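You operate a simulated robot arm through the tools that you are given. There is no shell and no other tool.

The job below is to be done with a simulated robot arm. You get a single attempt, and the scene is never put back.

JOB
Let the rack wheel's tyre down to the job block's pressure.
Fine: wheel locked first; the valve cap is slack; chuck on to vent; after, chuck off and valve cap tight.

The check looks at the end state, three seconds after you hand in, the way a careful person would. Anything else that was tipped, shoved, dropped, spilled or broken makes it a failure. A push-on lid holds only when it is set on centred and level and pressed home; a screw cap is set on level and turned clockwise until tight.

ROBOT AND FRAMES
A 7-joint arm with a two-finger parallel gripper, fixed in place. Base frame: the origin is at the foot of the arm, x ahead of it, y to its left, z up; the work surface is at about z = 0.905. Lengths are in m, angles in rad, forces in N, time in s.
Its first joint turns from -2.601 to 2.601 rad. Payload 3.43 kg.
The tool frame sits at the grasp point between the pads (the TCP): z along the fingers, y along the line on which they close. The tips reach 0.03 m beyond it. Largest opening 0.094 m; finger width 0.028, thickness 0.01; the body of the gripper, 0.05 by 0.096 m, starts 0.055 m behind the TCP.
Orientation is that of the tool frame in the base frame, as a unit quaternion [w, x, y, z]. With the fingers straight down and closing along the base's y, the tool's x points along the base's -x, its y along +y and its z along -z.

CONTROLS
- The arm moves only by the tool servo_tool. Its argument "steps" is a list of rows, each a list of 3 entries, a list of its own where there are three numbers: the shift along the tool's x, y, z in m, then the turn, a rotation vector about the tool's x, y, z in degrees, then the gripper command, from -1 (shut) to 1 (fully open), values between in proportion. In form: [[[dx, dy, dz], [wx, wy, wz], claw], ...]. A call has 1 to 20 rows; each row is the pose to reach, as a shift and turn from the pose commanded when the call began, along the tool's axes at that moment. A row lasts 0.2 s, in which the tool goes at most 0.05 m and 0.15 rad; a call with a longer step from one row to the next is refused whole, and so is a gripper value outside its range. A pose out of reach is approached as far as the arm can. The call stops where the force on the tool passes 70 N (or 10 N more than at its start, if that is more) or the arm is blocked; 0.2 s more then pass. Each finger travels about 0.045 m/s and halts on what it meets, pressing with about 21 N; the grip force reading is that of the motor and also rises with nothing between the fingers. The clock runs only during rows and for 0.2 s after the last one: add rows that repeat a pose to give the fingers time. It gives the time, the measured TCP pose, the force on the tool (base axes), the opening and the grip force at its end, in the units of the frame above (readings bear some noise), with the torque about the TCP (base axes, N m) and any sound that the robot's microphone picked up.
- Cameras (640 x 400 px; columns grow to the right, rows downward): "scene" is fixed at [0.0536, -0.6634, 1.4665]; the picture's right is [-0.81, -0.58, 0.00], its down [-0.48, 0.68, -0.56] and it looks along [0.32, -0.46, -0.83] (base axes); focal length 214 px, centre (320, 200). "wrist" rides on the gripper at [0.076, 0.014, -0.103] in the tool frame; the picture's right is [-0.18, 0.98, 0.00], its down [-0.75, -0.14, -0.64] and it looks along [-0.63, -0.12, 0.77] (tool axes); focal length 243 px, centre (320, 200). There is no depth. A picture from a camera that has moved, and an enlarged one, comes with that camera's place and axes in the base frame and with its lens. The place of the scene camera against the robot may be out by one fixed shift of up to 0.018 m in any direction.
- grab_frame(camera): a new picture of that camera. It takes no simulated time.
- inspect(camera, box): a new picture of the part [left, top, right, bottom] of that camera's present view, enlarged. It takes no simulated time.
- hand_in(): hands the job in; it is judged then, once.

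Nothing tells you positions but the pictures and the camera data. Unless the task says otherwise, let go and move clear before handing in.

The tools are called after "Emit:" as a command line: name --argument value ..., lists and objects as JSON in quotes. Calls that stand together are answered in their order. servo_tool: Moves the arm, as the interface text tells. Its arguments: {"type":"object","properties":{"steps":{"type":"array"}},"required":["steps"]} The other tools are called the same way: grab_frame (camera) takes a picture; inspect (camera, box) takes an enlarged picture of a part of a camera's view; hand_in () hands the job in.

At the start:

```text
t: 0.0
tcp_pos: [0.4005, -0.9032, 1.235]
orientation: [0.0, 0.0, 1.0, 0.0]
wrist_force: [0.6, 0.2, 0.0]
moment: [0.03, 0.0, 0.0]
finger_gap: 0.0941
gripper_force: 0.0
```

scene: 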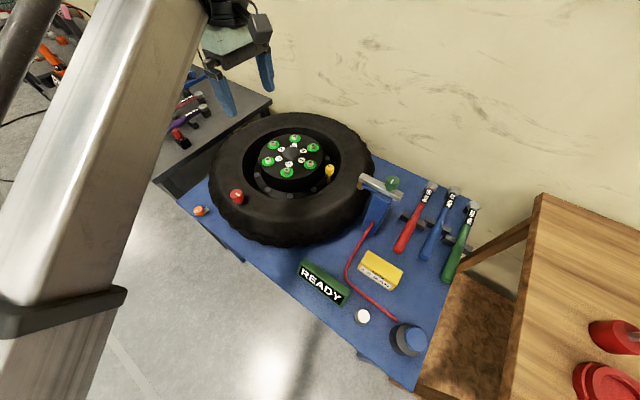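
wrist: 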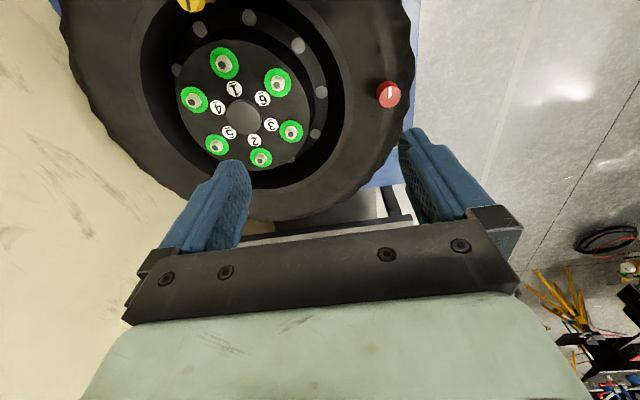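

I see a wheel lying on a blue table with a yellow valve cap, a red knob near it, a gauge/chuck with a hose, and blocks (a green READY block, a yellow block). I'll look closer at each before moving anything.

Emit:
inspect --camera "scene" --box '[180, 100, 400, 240]'

Emit:
inspect --camera "scene" --box '[290, 220, 450, 370]'

Emit:
inspect --camera "scene" --box '[340, 160, 500, 290]'

Emit:
inspect --camera "wrist" --box '[100, 0, 440, 200]'

```text
2.86 times, centred on (290, 170) of scene
camera zoom: at [0.0536, -0.6634, 1.4665], right [-0.81, -0.58, 0.0], down [-0.48, 0.68, -0.56], along [0.32, -0.46, -0.83], focal length 613 px, centre (406, 286)
```

zoom: 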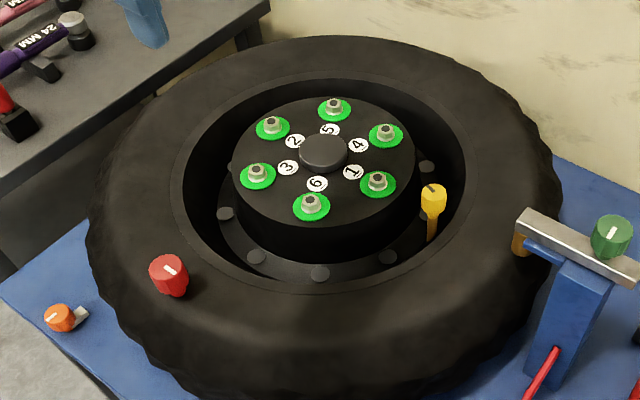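

```text
2.67 times, centred on (370, 295) of scene
camera zoom: at [0.0536, -0.6634, 1.4665], right [-0.81, -0.58, 0.0], down [-0.48, 0.68, -0.56], along [0.32, -0.46, -0.83], focal length 572 px, centre (187, -53)
```

zoom: 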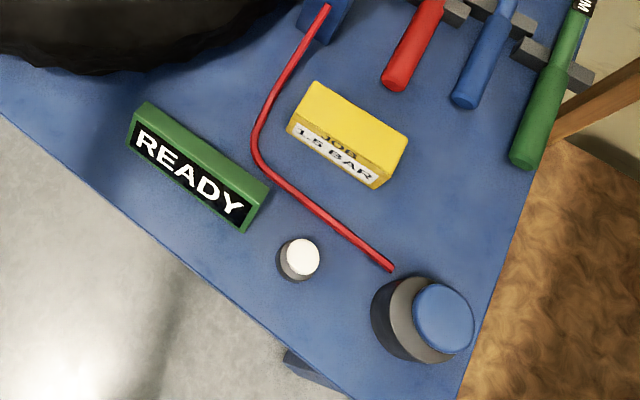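

```text
3.08 times, centred on (420, 225) of scene
camera zoom: at [0.0536, -0.6634, 1.4665], right [-0.81, -0.58, 0.0], down [-0.48, 0.68, -0.56], along [0.32, -0.46, -0.83], focal length 660 px, centre (12, 123)
```

zoom: 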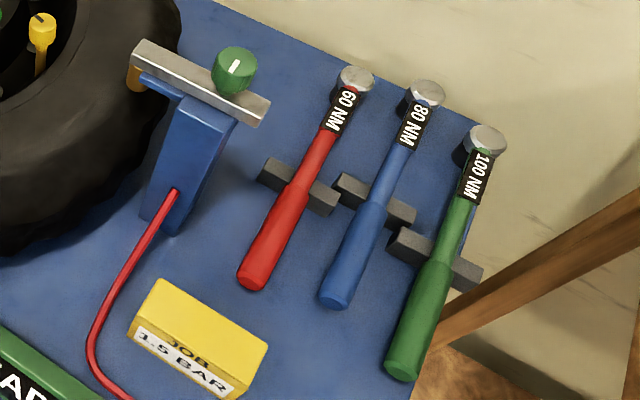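

```text
1.88 times, centred on (270, 100) of wrist
camera zoom: at [0.3235, -0.8874, 1.338], right [0.18, 0.98, 0.0], down [0.75, -0.14, 0.64], along [0.63, -0.12, -0.77], focal length 457 px, centre (414, 388)
```

zoom: 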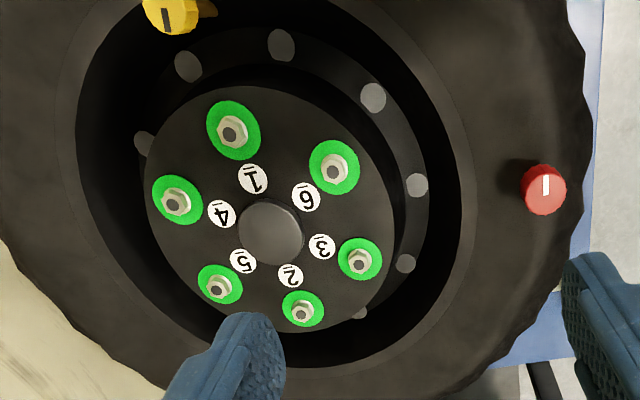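

The yellow block reads "JOB 1.5 BAR". The yellow capped stem in the wheel well looks like the valve, and I can't yet tell what the red, orange, green and blue knobs do. I'll move the camera over for closer views, staying high.

Emit:
servo_tool --steps '[[[0.04, 0.015, -0.012], [0, 0, 0], 1], [[0.08, 0.03, -0.025], [0, 0, 0], 1], [[0.12, 0.045, -0.035], [0, 0, 0], 1], [[0.16, 0.06, -0.045], [0, 0, 0], 1], [[0.2, 0.075, -0.055], [0, 0, 0], 1], [[0.24, 0.085, -0.06], [0, 0, 0], 1], [[0.28, 0.1, -0.065], [0, 0, 0], 1]]'

Emit:
grab_frame --camera "wrist"

Emit:
grab_frame --camera "scene"

```text
t: 1.6
tcp_pos: [0.1221, -0.8275, 1.259]
orientation: [0.003, -0.001, 0.999, -0.036]
wrist_force: [-0.4, -0.6, 0.4]
moment: [-0.02, 0.02, 0.02]
finger_gap: 0.0941
gripper_force: 0.0
out of reach, approached as far as the arm can: row 2, 3, 4, 5, 6, 7
```

```text
taken
camera wrist: at [0.044, -0.805, 1.3591], right [0.18, 0.98, -0.07], down [0.75, -0.09, 0.65], along [0.64, -0.17, -0.75], focal length 243 px, centre (320, 200)
```

wrist: 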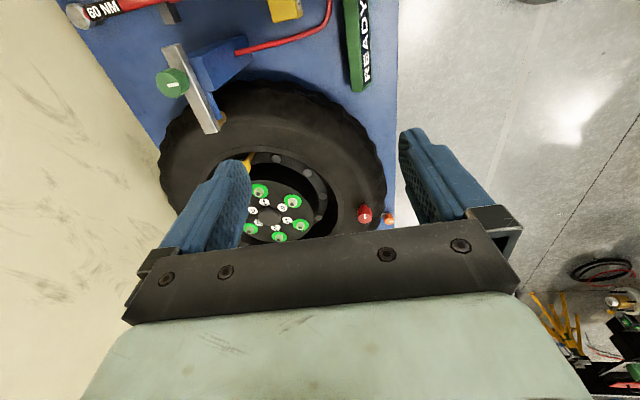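

```text
taken
```

scene: 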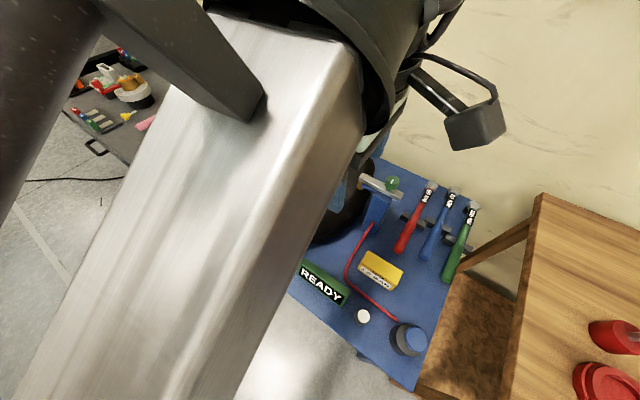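

The camera now sees the whole table upside-down. I'll enlarge the individual fittings.

Emit:
inspect --camera "wrist" --box '[140, 20, 300, 140]'

Emit:
inspect --camera "wrist" --box '[230, 120, 410, 250]'

Emit:
inspect --camera "scene" --box '[340, 160, 420, 230]'

Emit:
inspect --camera "scene" --box '[340, 280, 440, 370]'

```text
3.33 times, centred on (220, 80) of wrist
camera zoom: at [0.044, -0.805, 1.3591], right [0.18, 0.98, -0.07], down [0.75, -0.09, 0.65], along [0.64, -0.17, -0.75], focal length 809 px, centre (653, 600)
```

zoom: 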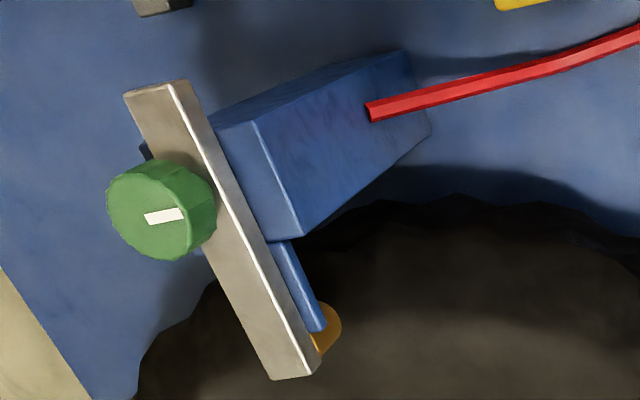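

```text
3.08 times, centred on (320, 185) of wrist
camera zoom: at [0.044, -0.805, 1.3591], right [0.18, 0.98, -0.07], down [0.75, -0.09, 0.65], along [0.64, -0.17, -0.75], focal length 746 px, centre (320, 246)
```

zoom: 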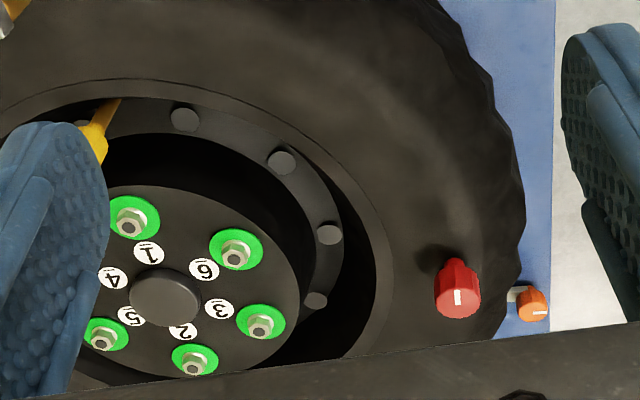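

```text
5.71 times, centred on (380, 195) of scene
camera zoom: at [0.0536, -0.6634, 1.4665], right [-0.81, -0.58, 0.0], down [-0.48, 0.68, -0.56], along [0.32, -0.46, -0.83], focal length 1226 px, centre (-23, 229)
```

zoom: 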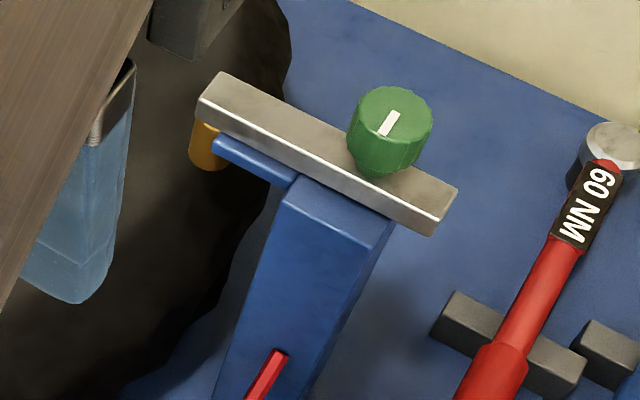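

```text
4.44 times, centred on (390, 325) of scene
camera zoom: at [0.0536, -0.6634, 1.4665], right [-0.81, -0.58, 0.0], down [-0.48, 0.68, -0.56], along [0.32, -0.46, -0.83], focal length 953 px, centre (9, -356)
```

zoom: 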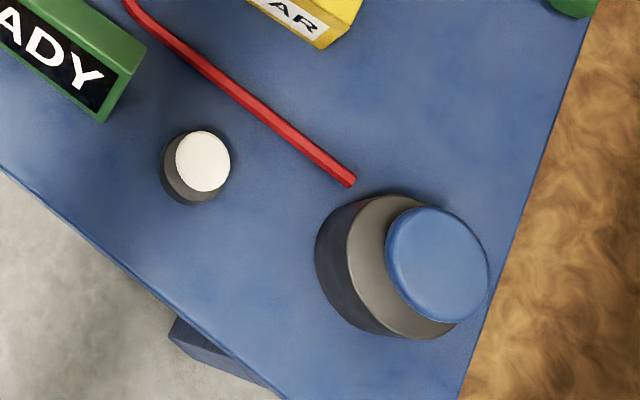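

The post holds a metal bar with a green knob and a brass chuck on its end. The function of the two buttons isn't clear yet, so I'll turn the tool to look from the robot's side.

Emit:
servo_tool --steps '[[[0.01, 0.02, 0.01], [0, 0, 8], 1], [[0.02, 0.04, 0.02], [0, 0, 16], 1], [[0.03, 0.06, 0.03], [0, 0, 24], 1], [[0.04, 0.08, 0.04], [0, 0, 32], 1], [[0.05, 0.1, 0.05], [0, 0, 40], 1], [[0.06, 0.1, 0.05], [0, 0, 48], 1], [[0.07, 0.1, 0.05], [0, 0, 56], 1], [[0.07, 0.1, 0.05], [0, 0, 64], 1], [[0.07, 0.1, 0.05], [0, 0, 72], 1], [[0.07, 0.1, 0.05], [0, 0, 80], 1], [[0.07, 0.1, 0.05], [0, 0, 88], 1]]'

Emit:
grab_frame --camera "wrist"

```text
t: 3.3
tcp_pos: [0.0527, -0.7346, 1.2015]
orientation: [0.023, 0.491, 0.87, -0.035]
wrist_force: [0.7, -2.0, -2.6]
moment: [-0.04, 0.03, -0.02]
finger_gap: 0.0938
gripper_force: 0.1
stopped in row 8: the force on the tool passed its limit at 87 N (the readings are from after the stop); the commanded pose is now the measured one
```

```text
taken
camera wrist: at [0.024, -0.6518, 1.2969], right [0.94, 0.35, -0.02], down [0.26, -0.66, 0.7], along [0.23, -0.66, -0.71], focal length 243 px, centre (320, 200)
```

wrist: 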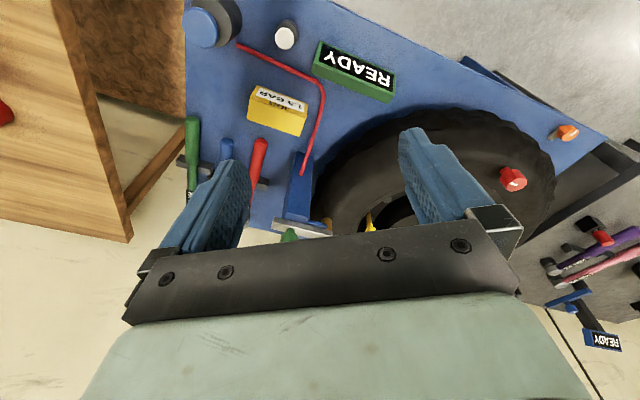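

The motion stopped on a force spike, though nothing seems to be in contact now. I'll check the scene before continuing.

Emit:
grab_frame --camera "scene"

Emit:
inspect --camera "wrist" --box '[180, 0, 340, 100]'

Emit:
inspect --camera "wrist" --box '[240, 120, 400, 250]'

Emit:
inspect --camera "wrist" --box '[440, 100, 640, 220]'

```text
taken
```

scene: 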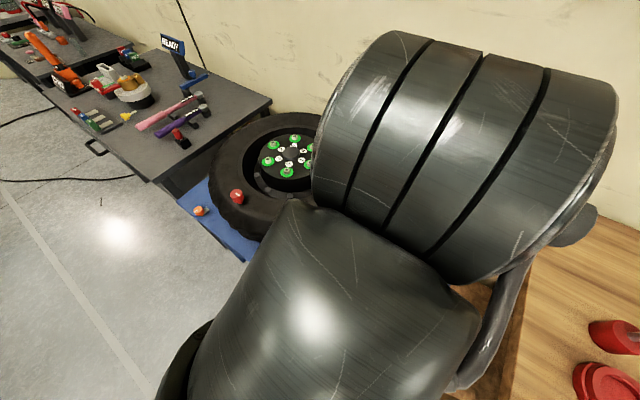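

```text
4.00 times, centred on (260, 50) of wrist
camera zoom: at [0.024, -0.6518, 1.2969], right [0.94, 0.35, -0.02], down [0.26, -0.66, 0.7], along [0.23, -0.66, -0.71], focal length 970 px, centre (560, 800)
```

zoom: 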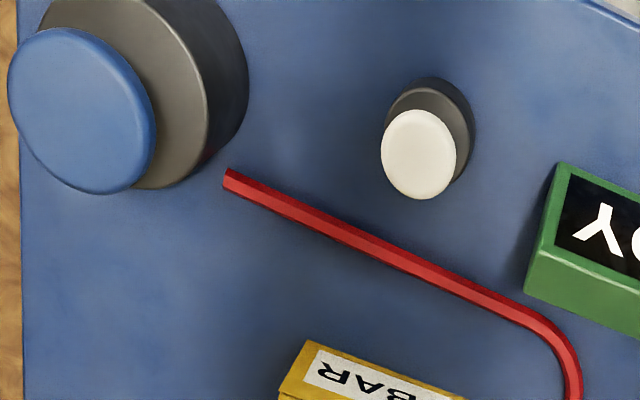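

```text
3.08 times, centred on (320, 185) of wrist
camera zoom: at [0.024, -0.6518, 1.2969], right [0.94, 0.35, -0.02], down [0.26, -0.66, 0.7], along [0.23, -0.66, -0.71], focal length 746 px, centre (320, 246)
```

zoom: 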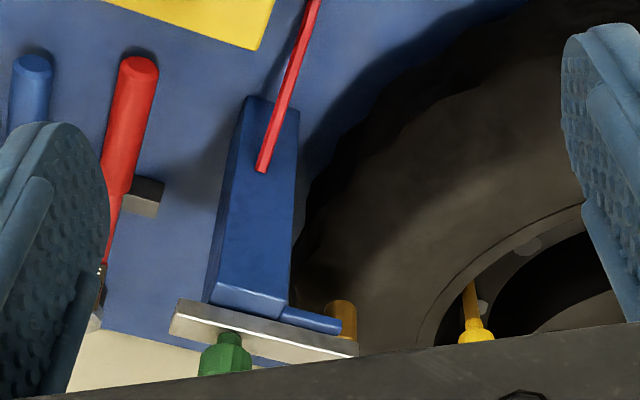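

```text
3.20 times, centred on (540, 160) of wrist
camera zoom: at [0.024, -0.6518, 1.2969], right [0.94, 0.35, -0.02], down [0.26, -0.66, 0.7], along [0.23, -0.66, -0.71], focal length 776 px, centre (-384, 328)
```

zoom: 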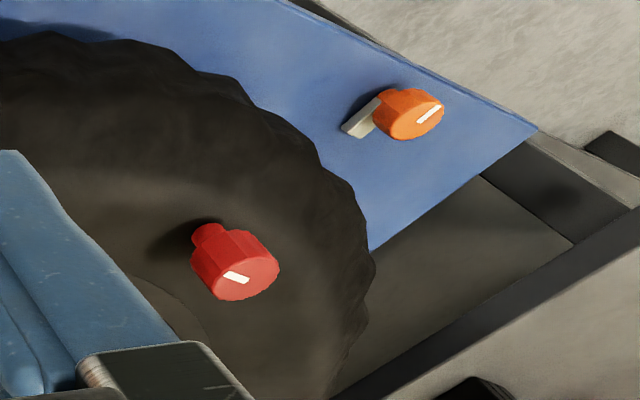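

Triangulating puts the tyre top near z≈0.9, the hub near (0.45,-1.04), the red knob near (0.467,-0.80,0.94), and the yellow-capped stem near (0.30,-1.045,0.93). The bar on the post points straight at that stem. Next I'll get a closer look at the valve area.

Emit:
servo_tool --steps '[[[-0.024, 0.014, 0.0], [-0.1, 0.5, 3.1], 1], [[-0.049, 0.028, 0.01], [-0.2, 1.0, 6.2], 1], [[-0.073, 0.042, 0.02], [-0.3, 1.4, 9.3], 1], [[-0.098, 0.056, 0.03], [-0.4, 1.9, 12.4], 1], [[-0.122, 0.07, 0.04], [-0.5, 2.4, 15.5], 1], [[-0.146, 0.084, 0.055], [-0.6, 2.9, 18.7], 1], [[-0.171, 0.098, 0.07], [-0.7, 3.3, 21.8], 1], [[-0.195, 0.112, 0.085], [-0.8, 3.8, 24.9], 1], [[-0.22, 0.126, 0.1], [-0.9, 4.3, 28.0], 1], [[-0.2438, 0.1405, 0.1131], [-0.99, 4.76, 31.1], 1]]'

Emit:
grab_frame --camera "wrist"

Emit:
grab_frame --camera "scene"

```text
t: 5.5
tcp_pos: [0.2993, -0.8775, 1.0997]
orientation: [0.001, 0.707, 0.707, 0.001]
wrist_force: [0.3, 0.5, 0.1]
moment: [0.02, -0.02, -0.03]
finger_gap: 0.094
gripper_force: 0.0
```

```text
taken
camera wrist: at [0.3135, -0.8007, 1.2042], right [0.98, -0.18, 0.0], down [-0.14, -0.75, 0.64], along [-0.12, -0.63, -0.77], focal length 243 px, centre (320, 200)
```

wrist: 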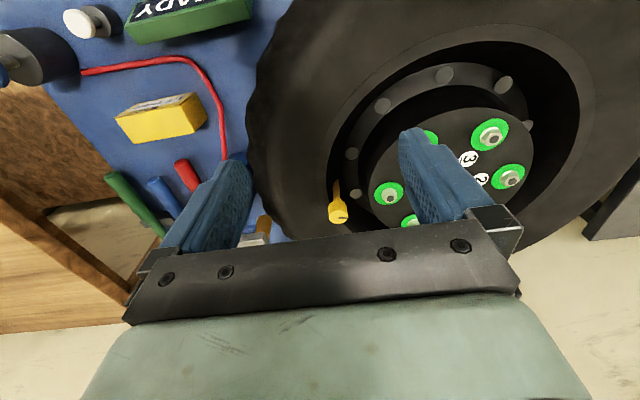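

```text
taken
```

scene: 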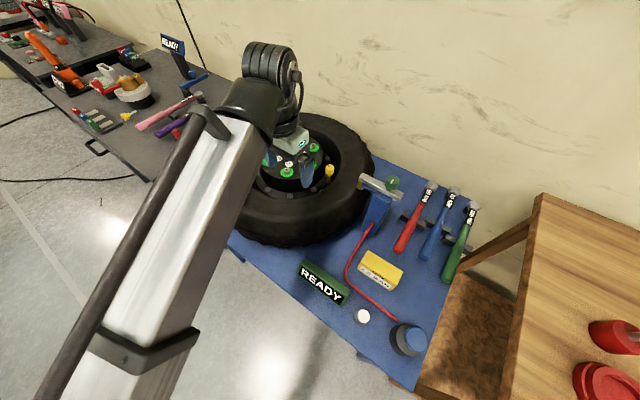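

I'm now hovering above the tyre, and the yellow-capped stem is visible just past the gripper. I'll enlarge it.

Emit:
inspect --camera "wrist" --box '[290, 140, 410, 230]'

Emit:
inspect --camera "wrist" --box '[0, 0, 240, 150]'

Emit:
inspect --camera "scene" --box '[300, 140, 420, 230]'

```text
4.44 times, centred on (350, 185) of wrist
camera zoom: at [0.3135, -0.8007, 1.2042], right [0.98, -0.18, 0.0], down [-0.14, -0.75, 0.64], along [-0.12, -0.63, -0.77], focal length 1078 px, centre (187, 267)
```

zoom: 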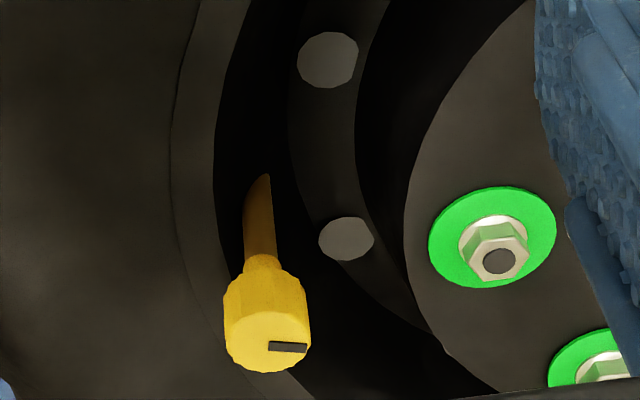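

```text
2.67 times, centred on (120, 75) of wrist
camera zoom: at [0.3135, -0.8007, 1.2042], right [0.98, -0.18, 0.0], down [-0.14, -0.75, 0.64], along [-0.12, -0.63, -0.77], focal length 647 px, centre (853, 533)
```

zoom: 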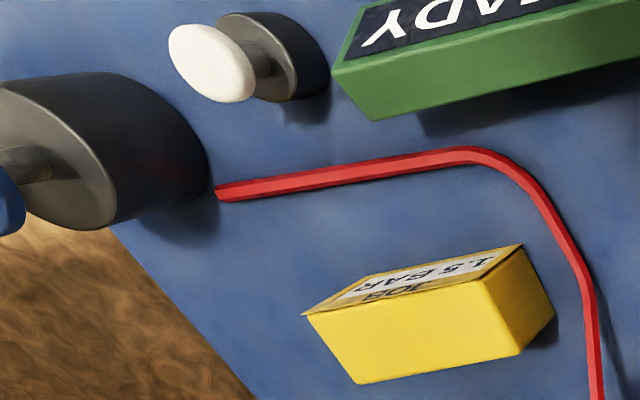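

```text
4.44 times, centred on (360, 185) of scene
camera zoom: at [0.0536, -0.6634, 1.4665], right [-0.81, -0.58, 0.0], down [-0.48, 0.68, -0.56], along [0.32, -0.46, -0.83], focal length 953 px, centre (142, 267)
```

zoom: 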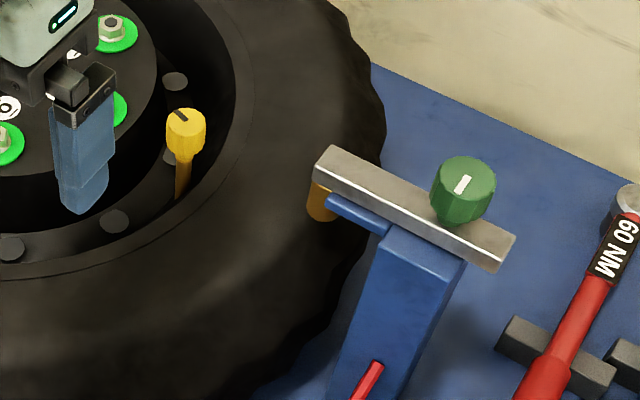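

The yellow item is a vertical capped stem, and both buttons are mushroom-head plungers, with the hose ending at the big blue one. Next I'll look closely at the red and orange knobs.

Emit:
servo_tool --steps '[[[0.012, 0.018, -0.002], [0, 0, -8], 1], [[0.024, 0.036, -0.004], [0, 0, -16], 1], [[0.036, 0.054, -0.006], [0, 0, -24], 1], [[0.048, 0.072, -0.008], [0, 0, -32], 1], [[0.06, 0.09, -0.01], [0, 0, -40], 1], [[0.072, 0.108, -0.012], [0, 0, -48], 1], [[0.084, 0.126, -0.014], [0, 0, -56], 1], [[0.096, 0.144, -0.016], [0, 0, -64], 1], [[0.108, 0.162, -0.018], [0, 0, -72], 1], [[0.12, 0.18, -0.02], [0, 0, -80], 1], [[0.13, 0.2, -0.02], [0, 0, -85], 1]]'

Emit:
grab_frame --camera "wrist"

Emit:
grab_frame --camera "scene"

```text
t: 7.9
tcp_pos: [0.4994, -0.7495, 1.1212]
orientation: [0.001, 0.042, 0.999, 0.0]
wrist_force: [-0.3, -0.6, -0.2]
moment: [0.03, 0.0, -0.02]
finger_gap: 0.0938
gripper_force: 0.1
```

```text
taken
camera wrist: at [0.4245, -0.7269, 1.2238], right [0.27, 0.96, 0.0], down [0.74, -0.2, 0.64], along [0.62, -0.17, -0.77], focal length 243 px, centre (320, 200)
```

wrist: 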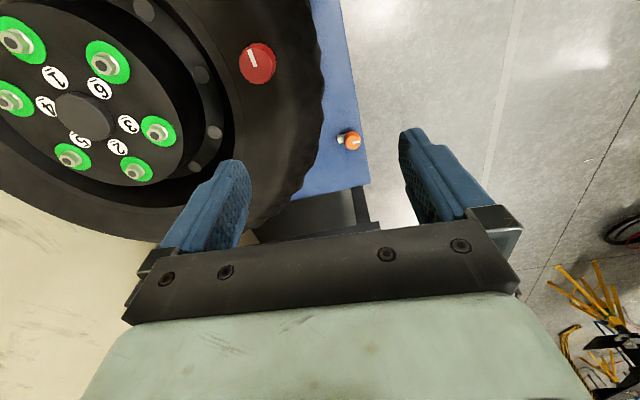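

```text
taken
```

scene: 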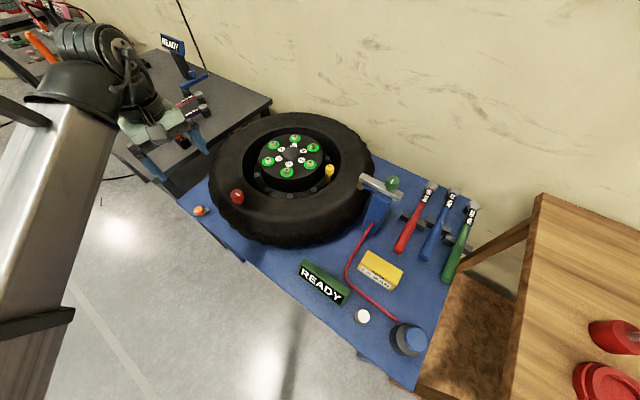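

Emit:
inspect --camera "wrist" --box '[210, 20, 390, 170]'

Emit:
inspect --camera "wrist" --box '[300, 100, 390, 170]'

Emit:
inspect --camera "scene" --box '[180, 170, 280, 240]'

Emit:
inspect --camera "scene" --box '[140, 20, 240, 90]'

```text
2.67 times, centred on (300, 95) of wrist
camera zoom: at [0.4245, -0.7269, 1.2238], right [0.27, 0.96, 0.0], down [0.74, -0.2, 0.64], along [0.62, -0.17, -0.77], focal length 647 px, centre (373, 480)
```

zoom: 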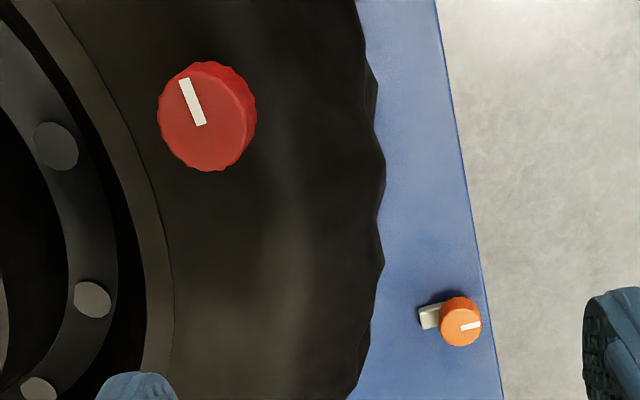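

```text
5.71 times, centred on (345, 135) of wrist
camera zoom: at [0.4245, -0.7269, 1.2238], right [0.27, 0.96, 0.0], down [0.74, -0.2, 0.64], along [0.62, -0.17, -0.77], focal length 1386 px, centre (177, 571)
```

zoom: 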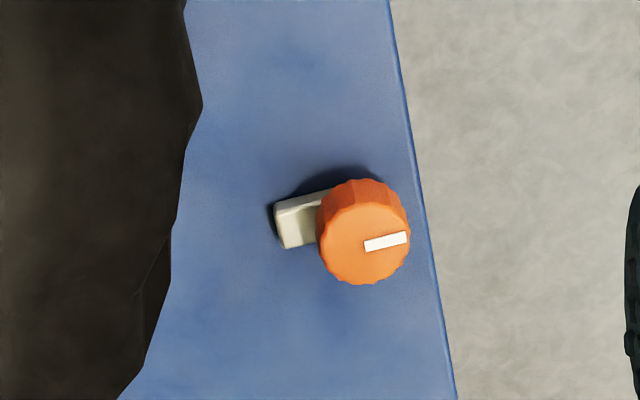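

```text
5.71 times, centred on (230, 205) of scene
camera zoom: at [0.0536, -0.6634, 1.4665], right [-0.81, -0.58, 0.0], down [-0.48, 0.68, -0.56], along [0.32, -0.46, -0.83], focal length 1226 px, centre (834, 171)
```

zoom: 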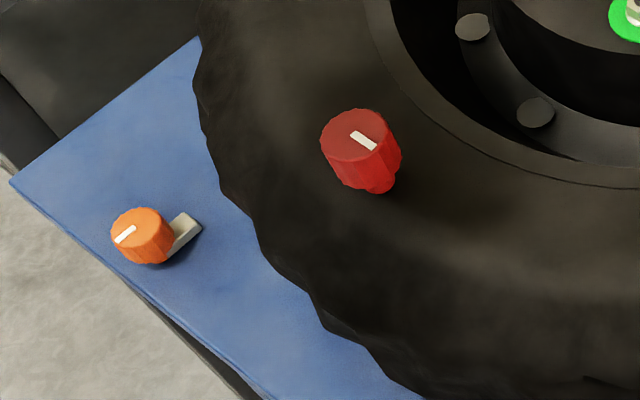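

```text
5.71 times, centred on (190, 55) of scene
camera zoom: at [0.0536, -0.6634, 1.4665], right [-0.81, -0.58, 0.0], down [-0.48, 0.68, -0.56], along [0.32, -0.46, -0.83], focal length 1226 px, centre (1063, 1029)
```

zoom: 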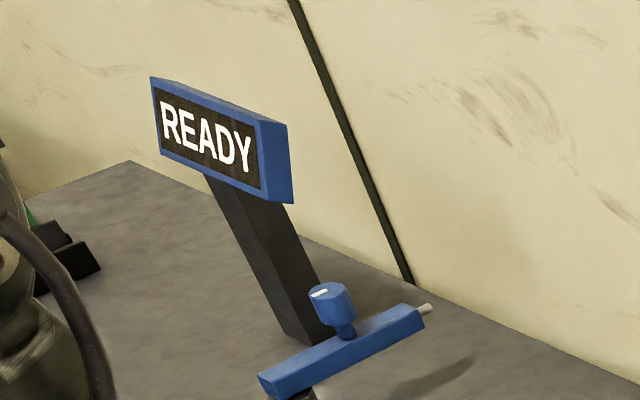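

The orange knob, near (0.665,-0.722,0.757), has a latch tongue pointing at the tyre, while the red one stands on the sidewall near (0.459,-0.80,0.94). I'll drop down near the orange knob to understand the latch.

Emit:
servo_tool --steps '[[[-0.012, 0.011, 0.034], [0, 0, 0], 1], [[-0.024, 0.022, 0.068], [0, 0, 0], 1], [[-0.036, 0.033, 0.102], [0, 0, 0], 1], [[-0.046, 0.044, 0.136], [0, 0, 0], 1], [[-0.0556, 0.0548, 0.17], [0, 0, 0], 1], [[-0.0556, 0.0548, 0.17], [0, 0, 0], 1]]'

Emit:
inspect --camera "wrist" --box '[240, 80, 440, 210]'

Emit:
grab_frame --camera "wrist"

```text
t: 9.3
tcp_pos: [0.5614, -0.6997, 0.9502]
orientation: [0.0, 0.043, 0.999, 0.0]
wrist_force: [-0.2, -1.0, -0.1]
moment: [0.02, 0.01, -0.02]
finger_gap: 0.0939
gripper_force: 0.1
```

```text
3.08 times, centred on (340, 145) of wrist
camera zoom: at [0.4852, -0.6766, 1.053], right [0.27, 0.96, 0.0], down [0.74, -0.21, 0.64], along [0.62, -0.17, -0.77], focal length 746 px, centre (258, 369)
```

zoom: 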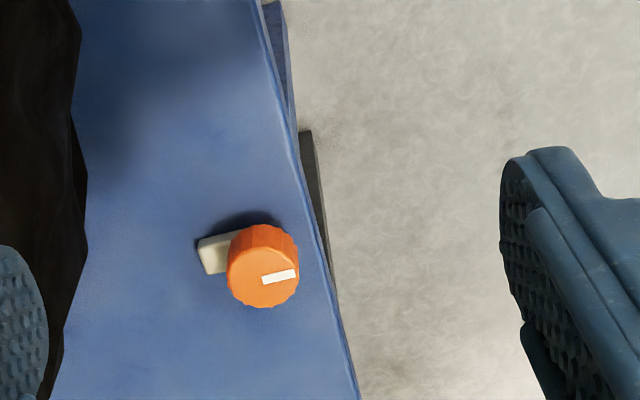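

```text
taken
camera wrist: at [0.4852, -0.6766, 1.053], right [0.27, 0.96, 0.0], down [0.74, -0.21, 0.64], along [0.62, -0.17, -0.77], focal length 243 px, centre (320, 200)
```

wrist: 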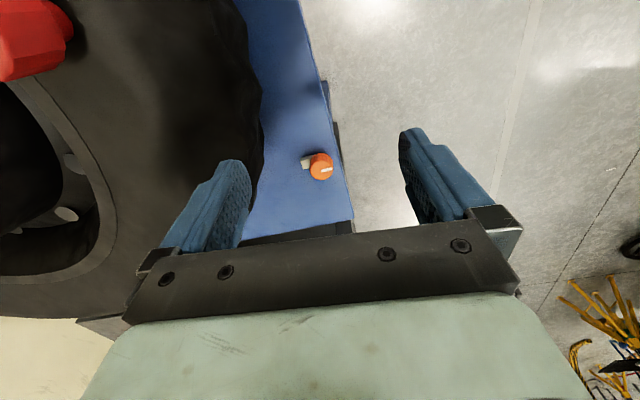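

The tongue lies along -y and stops several centimetres short of the tyre, so I can't tell yet how it locks anything. I'll go and study the chuck post before touching anything.

Emit:
servo_tool --steps '[[[0.01, 0, -0.04], [0, 0, 5], 1], [[0.02, 0, -0.08], [0, 0, 10], 1], [[0.04, -0.005, -0.12], [0, 0, 15], 1], [[0.075, -0.015, -0.15], [0, 0, 21], 1], [[0.115, -0.025, -0.15], [0, 0, 28], 1], [[0.155, -0.04, -0.15], [0, 0, 35], 1], [[0.195, -0.055, -0.15], [0, 0, 42], 1], [[0.235, -0.07, -0.15], [0, 0, 49], 1], [[0.275, -0.085, -0.15], [0, 0, 56], 1], [[0.315, -0.1, -0.15], [0, 0, 63], 1], [[0.355, -0.115, -0.15], [0, 0, 70], 1], [[0.395, -0.13, -0.15], [0, 0, 77], 1], [[0.43, -0.1375, -0.15], [0, 0, 85], 1], [[0.43, -0.1375, -0.15], [0, 0, 85], 1]]'

Emit:
grab_frame --camera "wrist"

Emit:
inspect --camera "wrist" --box '[240, 80, 440, 210]'

```text
t: 12.3
tcp_pos: [0.118, -0.7995, 1.101]
orientation: [0.001, 0.708, 0.707, 0.001]
wrist_force: [0.1, 0.0, 0.5]
moment: [0.0, -0.01, 0.03]
finger_gap: 0.094
gripper_force: 0.0
```

```text
taken
camera wrist: at [0.1317, -0.7215, 1.2041], right [0.98, -0.19, 0.0], down [-0.14, -0.75, 0.64], along [-0.12, -0.63, -0.77], focal length 243 px, centre (320, 200)
```

wrist: 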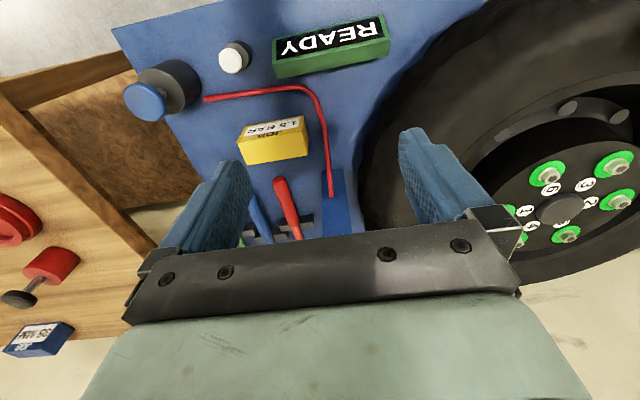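

```text
3.08 times, centred on (340, 145) of wrist
camera zoom: at [0.1317, -0.7215, 1.2041], right [0.98, -0.19, 0.0], down [-0.14, -0.75, 0.64], along [-0.12, -0.63, -0.77], focal length 746 px, centre (258, 369)
```

zoom: 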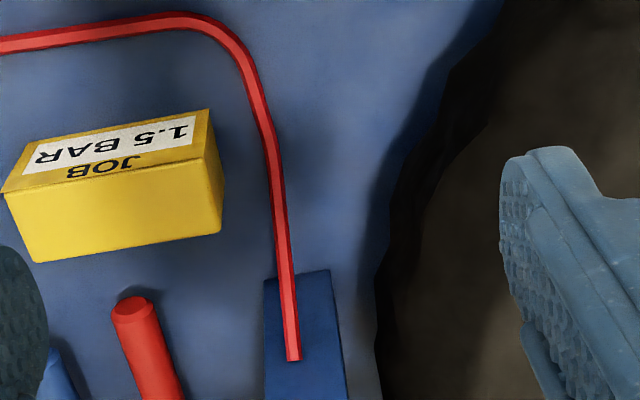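

The gripper hides the post top from here. I'll tilt the tool outward about 40°, which flattens the camera's line of sight and also tests the tilt I'll need for the far valve.

Emit:
servo_tool --steps '[[[0, 0, -0.005], [0, -7, 0], 1], [[0, 0, -0.01], [0, -14, 0], 1], [[0, 0, -0.015], [0, -21, 0], 1], [[0, 0, -0.02], [0, -28, 0], 1], [[0, 0, -0.02], [0, -35, 0], 1], [[0, 0, -0.02], [0, -40, 0], 1], [[0, 0, -0.02], [0, -40, 0], 1]]'

Emit:
grab_frame --camera "wrist"

Emit:
inspect --camera "wrist" --box '[230, 70, 430, 220]'

```text
t: 13.9
tcp_pos: [0.1203, -0.7997, 1.1215]
orientation: [0.243, 0.664, 0.665, -0.241]
wrist_force: [-0.1, 0.2, 0.0]
moment: [0.01, 0.02, 0.01]
finger_gap: 0.0941
gripper_force: 0.2
```

```text
taken
camera wrist: at [0.1331, -0.6734, 1.1506], right [0.98, -0.14, 0.12], down [-0.14, -0.16, 0.98], along [-0.12, -0.98, -0.18], focal length 243 px, centre (320, 200)
```

wrist: 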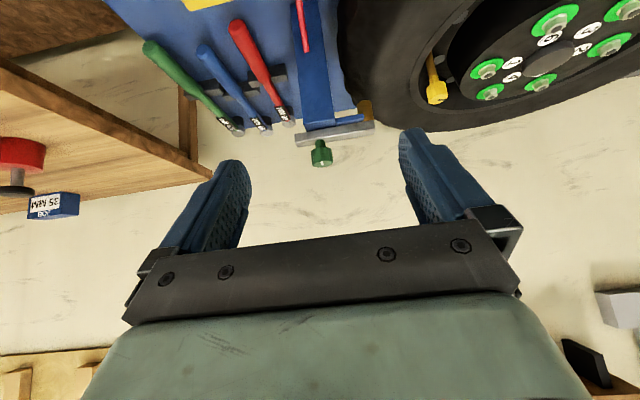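

```text
2.67 times, centred on (330, 145) of wrist
camera zoom: at [0.1331, -0.6734, 1.1506], right [0.98, -0.14, 0.12], down [-0.14, -0.16, 0.98], along [-0.12, -0.98, -0.18], focal length 647 px, centre (293, 347)
```

zoom: 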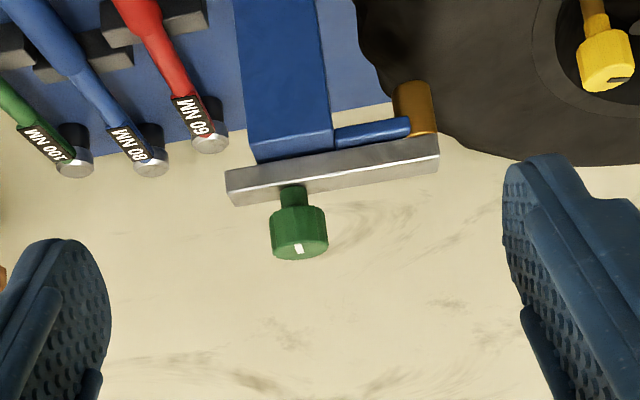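

I can now see the chuck arm clearly. A metal bar sits on the blue post with the green knob on top at about (0.098,-1.038,1.026). The brass chuck hangs under its end at about (0.177,-1.028,0.96), in line with the valve. The orange latch fixed beside the wheel looks like the wheel lock, so I'll go there first.

Emit:
servo_tool --steps '[[[0.01, 0.04, 0], [0, 3, 0], 1], [[0.02, 0.08, 0], [0, 6, 0], 1], [[0.03, 0.12, 0], [0, 10, 0], 1], [[0.04, 0.16, 0], [0, 14, 0], 1], [[0.05, 0.2, 0], [0, 18, 0], 1], [[0.06, 0.24, 0], [0, 22, 0], 1], [[0.07, 0.28, 0], [0, 26, 0], 1], [[0.08, 0.32, 0], [0, 30, 0], 1], [[0.09, 0.36, 0], [0, 34, 0], 1], [[0.1, 0.4, 0], [0, 38, 0], 1], [[0.11, 0.44, 0], [0, 40, 0], 1], [[0.12, 0.48, -0.005], [0, 40, 0], 1], [[0.1216, 0.5, -0.0107], [0, 40, 0], 1], [[0.1216, 0.5, -0.0107], [0, 40, 0], 1]]'

Emit:
grab_frame --camera "wrist"

```text
t: 16.9
tcp_pos: [0.6198, -0.6987, 1.0512]
orientation: [0.001, 0.708, 0.707, 0.001]
wrist_force: [0.5, -1.1, 0.2]
moment: [-0.02, 0.02, 0.02]
finger_gap: 0.0937
gripper_force: 0.0
```

```text
taken
camera wrist: at [0.6328, -0.6211, 1.1538], right [0.98, -0.18, 0.0], down [-0.14, -0.75, 0.64], along [-0.12, -0.63, -0.77], focal length 243 px, centre (320, 200)
```

wrist: 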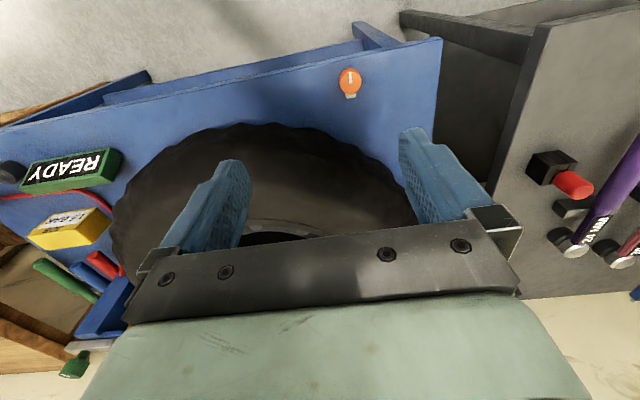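

Emit:
inspect --camera "wrist" --box '[310, 50, 400, 120]'

Emit:
inspect --camera "wrist" --box '[0, 30, 440, 240]'

```text
5.71 times, centred on (355, 85) of wrist
camera zoom: at [0.6328, -0.6211, 1.1538], right [0.98, -0.18, 0.0], down [-0.14, -0.75, 0.64], along [-0.12, -0.63, -0.77], focal length 1386 px, centre (120, 857)
```

zoom: 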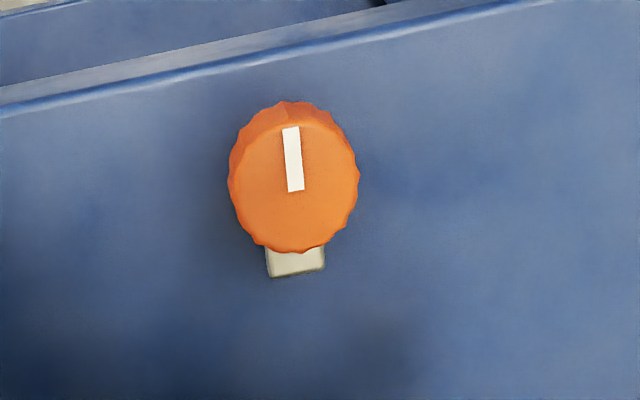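

```text
1.45 times, centred on (220, 135) of wrist
camera zoom: at [0.6328, -0.6211, 1.1538], right [0.98, -0.18, 0.0], down [-0.14, -0.75, 0.64], along [-0.12, -0.63, -0.77], focal length 353 px, centre (466, 294)
```

zoom: 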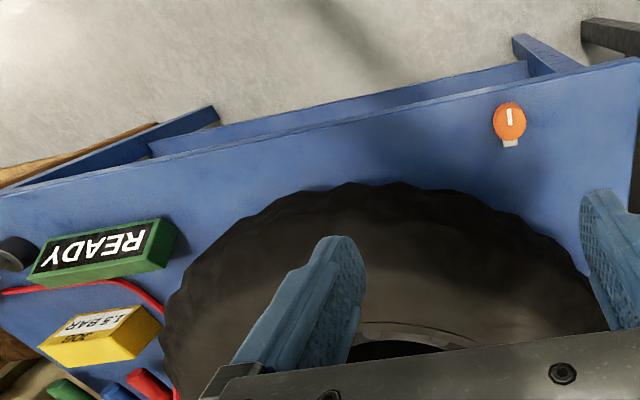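

Orange knob refined to about (0.662,-0.7255), with its top near z≈0.757. I'll move over it with open fingers, stopping above it.

Emit:
servo_tool --steps '[[[-0.007, 0.01, 0.04], [0, 0, 0], 1], [[-0.013, 0.02, 0.08], [0, 0, 0], 1], [[-0.02, 0.03, 0.12], [0, 0, 0], 1], [[-0.027, 0.042, 0.16], [0, 0, 0], 1], [[-0.027, 0.042, 0.191], [0, 0, 0], 1], [[-0.027, 0.042, 0.191], [0, 0, 0], 1]]'

Emit:
inspect --camera "wrist" --box '[220, 80, 420, 220]'

```text
t: 18.3
tcp_pos: [0.6627, -0.7266, 0.8614]
orientation: [0.002, 0.707, 0.707, 0.0]
wrist_force: [0.0, -0.1, 0.0]
moment: [-0.01, 0.04, 0.0]
finger_gap: 0.094
gripper_force: 0.1
```

```text
2.86 times, centred on (320, 150) of wrist
camera zoom: at [0.675, -0.6483, 0.9635], right [0.98, -0.18, 0.0], down [-0.14, -0.75, 0.64], along [-0.12, -0.63, -0.77], focal length 693 px, centre (320, 343)
```

zoom: 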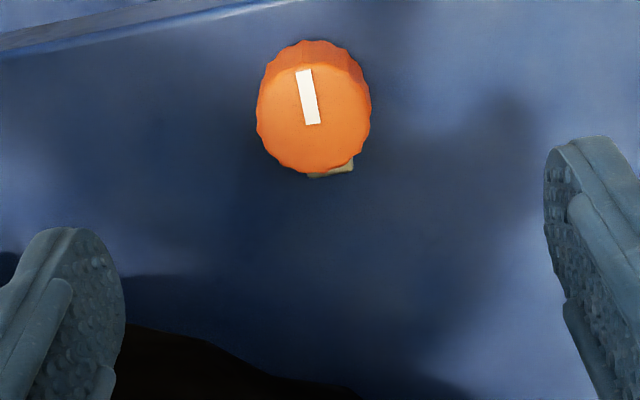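

The orange knob is centred between the fingers at about (0.658,-0.726), top near 0.764. I'll lower around its head.

Emit:
servo_tool --steps '[[[0.0, -0.0047, 0.03], [0, 0, 0], 1], [[0.0, -0.0047, 0.06], [0, 0, 0], 1], [[0.0, -0.0047, 0.085], [0, 0, 0], 1], [[0.0, -0.0047, 0.085], [0, 0, 0], 1]]'

Emit:
grab_frame --camera "wrist"

Emit:
grab_frame --camera "scene"

```text
t: 19.3
tcp_pos: [0.6577, -0.726, 0.7766]
orientation: [0.002, 0.708, 0.707, 0.001]
wrist_force: [0.0, 0.1, -0.7]
moment: [0.02, -0.03, 0.0]
finger_gap: 0.0939
gripper_force: 0.0
```

```text
taken
camera wrist: at [0.671, -0.6488, 0.8785], right [0.98, -0.18, 0.0], down [-0.14, -0.75, 0.64], along [-0.12, -0.63, -0.77], focal length 243 px, centre (320, 200)
```

wrist: 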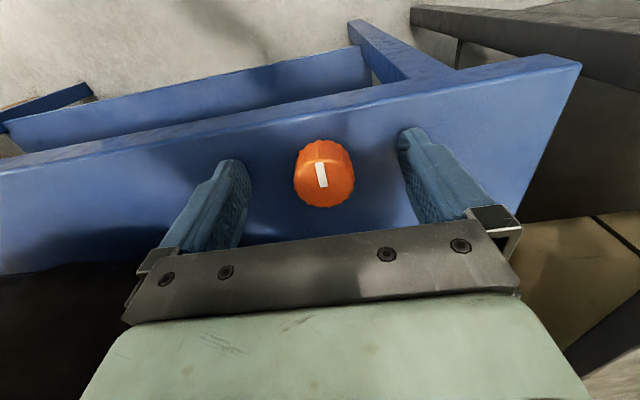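

```text
taken
```

scene: 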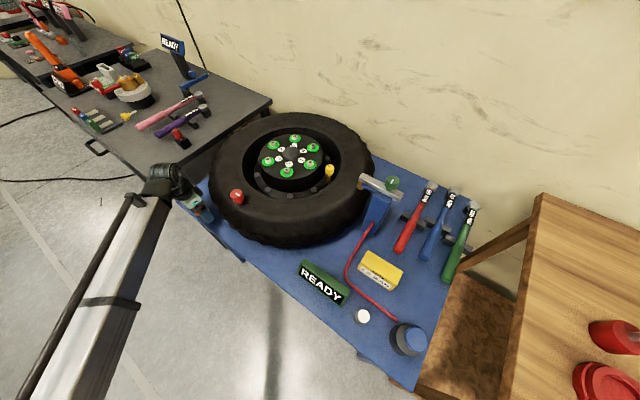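

The knob head is between the pads. I'll close on it.

Emit:
servo_tool --steps '[[[0, 0, 0], [0, 0, 0], 0.2], [[0, 0, 0], [0, 0, 0], -0.3], [[0, 0, 0], [0, 0, 0], -1], [[0, 0, 0], [0, 0, 0], -1], [[0, 0, 0], [0, 0, 0], -1], [[0, 0, 0], [0, 0, 0], -1]]'

Emit:
grab_frame --camera "wrist"

```text
t: 20.7
tcp_pos: [0.6599, -0.7265, 0.7753]
orientation: [0.001, 0.707, 0.708, 0.002]
wrist_force: [24.1, -2.0, 2.5]
moment: [0.06, 0.07, -0.05]
finger_gap: 0.0318
gripper_force: 44.5
```

```text
taken
camera wrist: at [0.673, -0.6487, 0.8786], right [0.98, -0.18, 0.0], down [-0.14, -0.75, 0.64], along [-0.11, -0.63, -0.77], focal length 243 px, centre (320, 200)
```

wrist: 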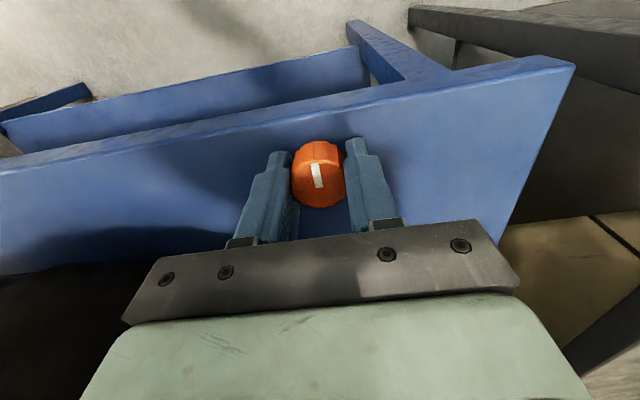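

It's gripped, with a small sideways load, so the knob centre is slightly more to +x. I'll relieve that and try a gentle clockwise turn.

Emit:
servo_tool --steps '[[[0, 0.003, 0], [0, 0, 0], -1], [[0, 0.003, 0], [0, 0, 5], -1], [[0, 0.003, 0], [0, 0, 10], -1], [[0, 0.003, 0], [0, 0, 15], -1], [[0, 0.003, 0], [0, 0, 15], -1]]'

Emit:
inspect --camera "wrist" --box '[240, 110, 400, 230]'

```text
t: 21.9
tcp_pos: [0.6606, -0.7256, 0.7759]
orientation: [-0.001, 0.793, 0.609, 0.001]
wrist_force: [14.4, 1.1, 7.3]
moment: [0.07, 0.06, 0.59]
finger_gap: 0.0309
gripper_force: 45.3
```

```text
3.33 times, centred on (320, 170) of wrist
camera zoom: at [0.693, -0.6543, 0.8784], right [0.9, -0.43, 0.0], down [-0.33, -0.69, 0.64], along [-0.28, -0.58, -0.77], focal length 809 px, centre (320, 300)
```

zoom: 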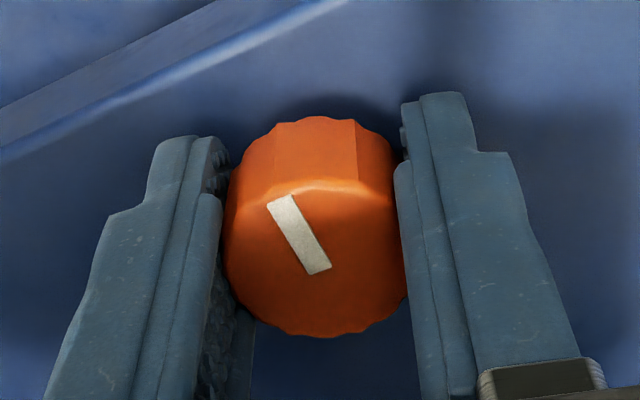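

The mark stayed put while the fingers slipped about 15° at 0.6 N·m, so it's at a stop clockwise. I'll go back and try anticlockwise.

Emit:
servo_tool --steps '[[[0, 0, 0], [0, 0, -5], -1], [[0, 0, 0], [0, 0, -10], -1], [[0, 0, 0], [0, 0, -15], -1], [[0, 0, 0], [0, 0, -20], -1], [[0, 0, 0], [0, 0, -25], -1], [[0, 0, 0], [0, 0, -30], -1], [[0, 0, 0], [0, 0, -30], -1]]'

Emit:
inspect --camera "wrist" --box '[240, 110, 400, 230]'

```text
t: 23.5
tcp_pos: [0.6605, -0.7242, 0.775]
orientation: [0.0, 0.607, 0.794, 0.0]
wrist_force: [6.7, -0.3, -3.7]
moment: [-0.03, 0.02, -0.53]
finger_gap: 0.031
gripper_force: 44.8
```

```text
3.33 times, centred on (320, 170) of wrist
camera zoom: at [0.6534, -0.6466, 0.878], right [1.0, 0.08, 0.0], down [0.06, -0.76, 0.64], along [0.05, -0.64, -0.77], focal length 809 px, centre (320, 300)
```

zoom: 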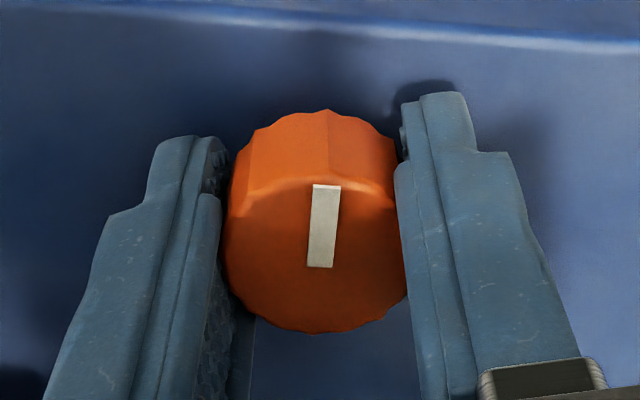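

It doesn't turn either way; the mark still points +y and the pads slip at about 0.55 N·m. It may be a slide bolt, so I'll straighten up and give it small nudges along the tongue direction while watching the force.

Emit:
servo_tool --steps '[[[0, 0, 0], [0, 0, 5], -1], [[0, 0, 0], [0, 0, 10], -1], [[0, 0, 0], [0, 0, 15], -1], [[0, 0, 0], [0, 0, 15], -1]]'

Emit:
servo_tool --steps '[[[-0.002, 0, 0], [0, 0, 0], -1], [[-0.004, 0, 0], [0, 0, 0], -1], [[-0.004, 0, 0], [0, 0, 0], -1]]'

```text
t: 24.5
tcp_pos: [0.6606, -0.7269, 0.7751]
orientation: [0.001, 0.708, 0.706, 0.001]
wrist_force: [2.4, 1.0, -4.2]
moment: [0.0, 0.35, 0.35]
finger_gap: 0.0316
gripper_force: 44.9
```

```text
t: 25.3
tcp_pos: [0.6599, -0.7288, 0.775]
orientation: [0.0, 0.707, 0.707, -0.001]
wrist_force: [2.1, 1.1, -5.4]
moment: [-0.06, 0.45, -0.55]
finger_gap: 0.0317
gripper_force: 44.9
```

Emit:
inspect --camera "wrist" --box '[240, 110, 400, 230]'

Emit:
inspect --camera "scene" --box '[150, 150, 350, 280]'

```text
3.33 times, centred on (320, 170) of wrist
camera zoom: at [0.6736, -0.6522, 0.8781], right [0.98, -0.18, 0.0], down [-0.14, -0.75, 0.64], along [-0.12, -0.63, -0.77], focal length 809 px, centre (320, 300)
```

zoom: 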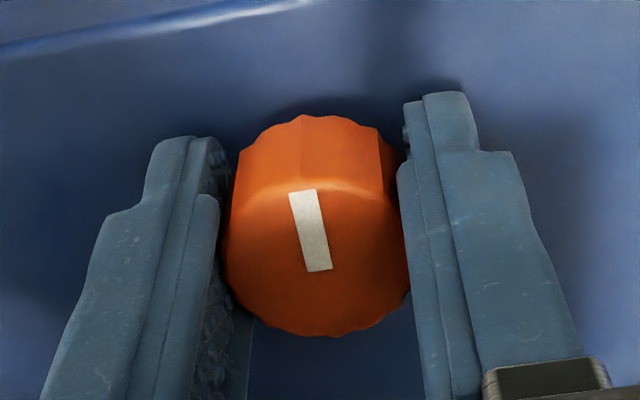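

```text
3.08 times, centred on (250, 215) of scene
camera zoom: at [0.0536, -0.6634, 1.4665], right [-0.81, -0.58, 0.0], down [-0.48, 0.68, -0.56], along [0.32, -0.46, -0.83], focal length 660 px, centre (535, 154)
```

zoom: 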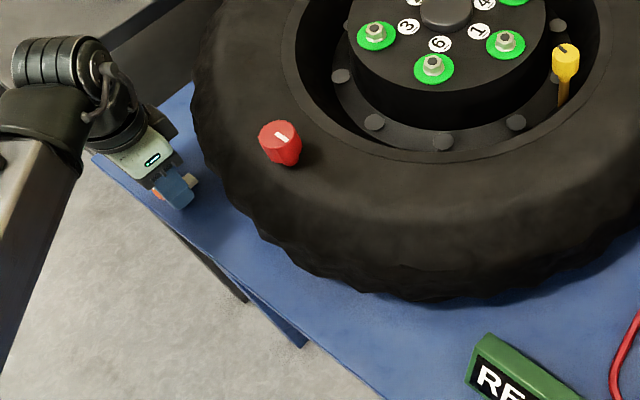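

The knob seems to have come along with almost no resistance in -y, which fits a slide bolt. I'll push a bit further.

Emit:
servo_tool --steps '[[[-0.003, 0, 0], [0, 0, 0], -1], [[-0.006, 0, 0], [0, 0, 0], -1], [[-0.009, 0, 0], [0, 0, 0], -1], [[-0.009, 0, 0], [0, 0, 0], -1]]'

Emit:
inspect --camera "wrist" --box '[240, 110, 400, 230]'

```text
t: 26.3
tcp_pos: [0.6602, -0.7384, 0.775]
orientation: [0.0, 0.706, 0.708, 0.001]
wrist_force: [0.7, 1.2, -4.7]
moment: [0.49, 0.3, -0.02]
finger_gap: 0.032
gripper_force: 44.8
```

```text
3.33 times, centred on (320, 170) of wrist
camera zoom: at [0.6735, -0.6609, 0.8781], right [0.98, -0.18, 0.0], down [-0.14, -0.75, 0.64], along [-0.12, -0.63, -0.77], focal length 809 px, centre (320, 300)
```

zoom: 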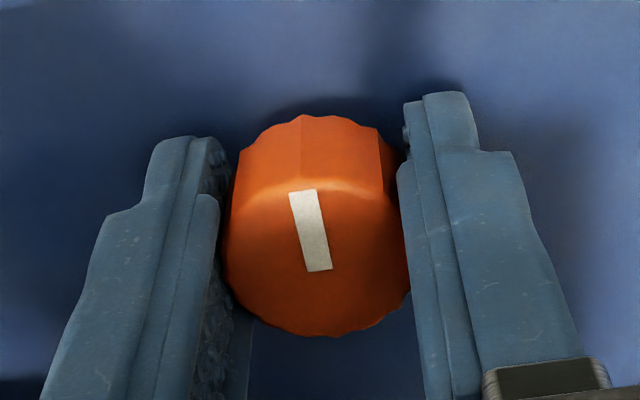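

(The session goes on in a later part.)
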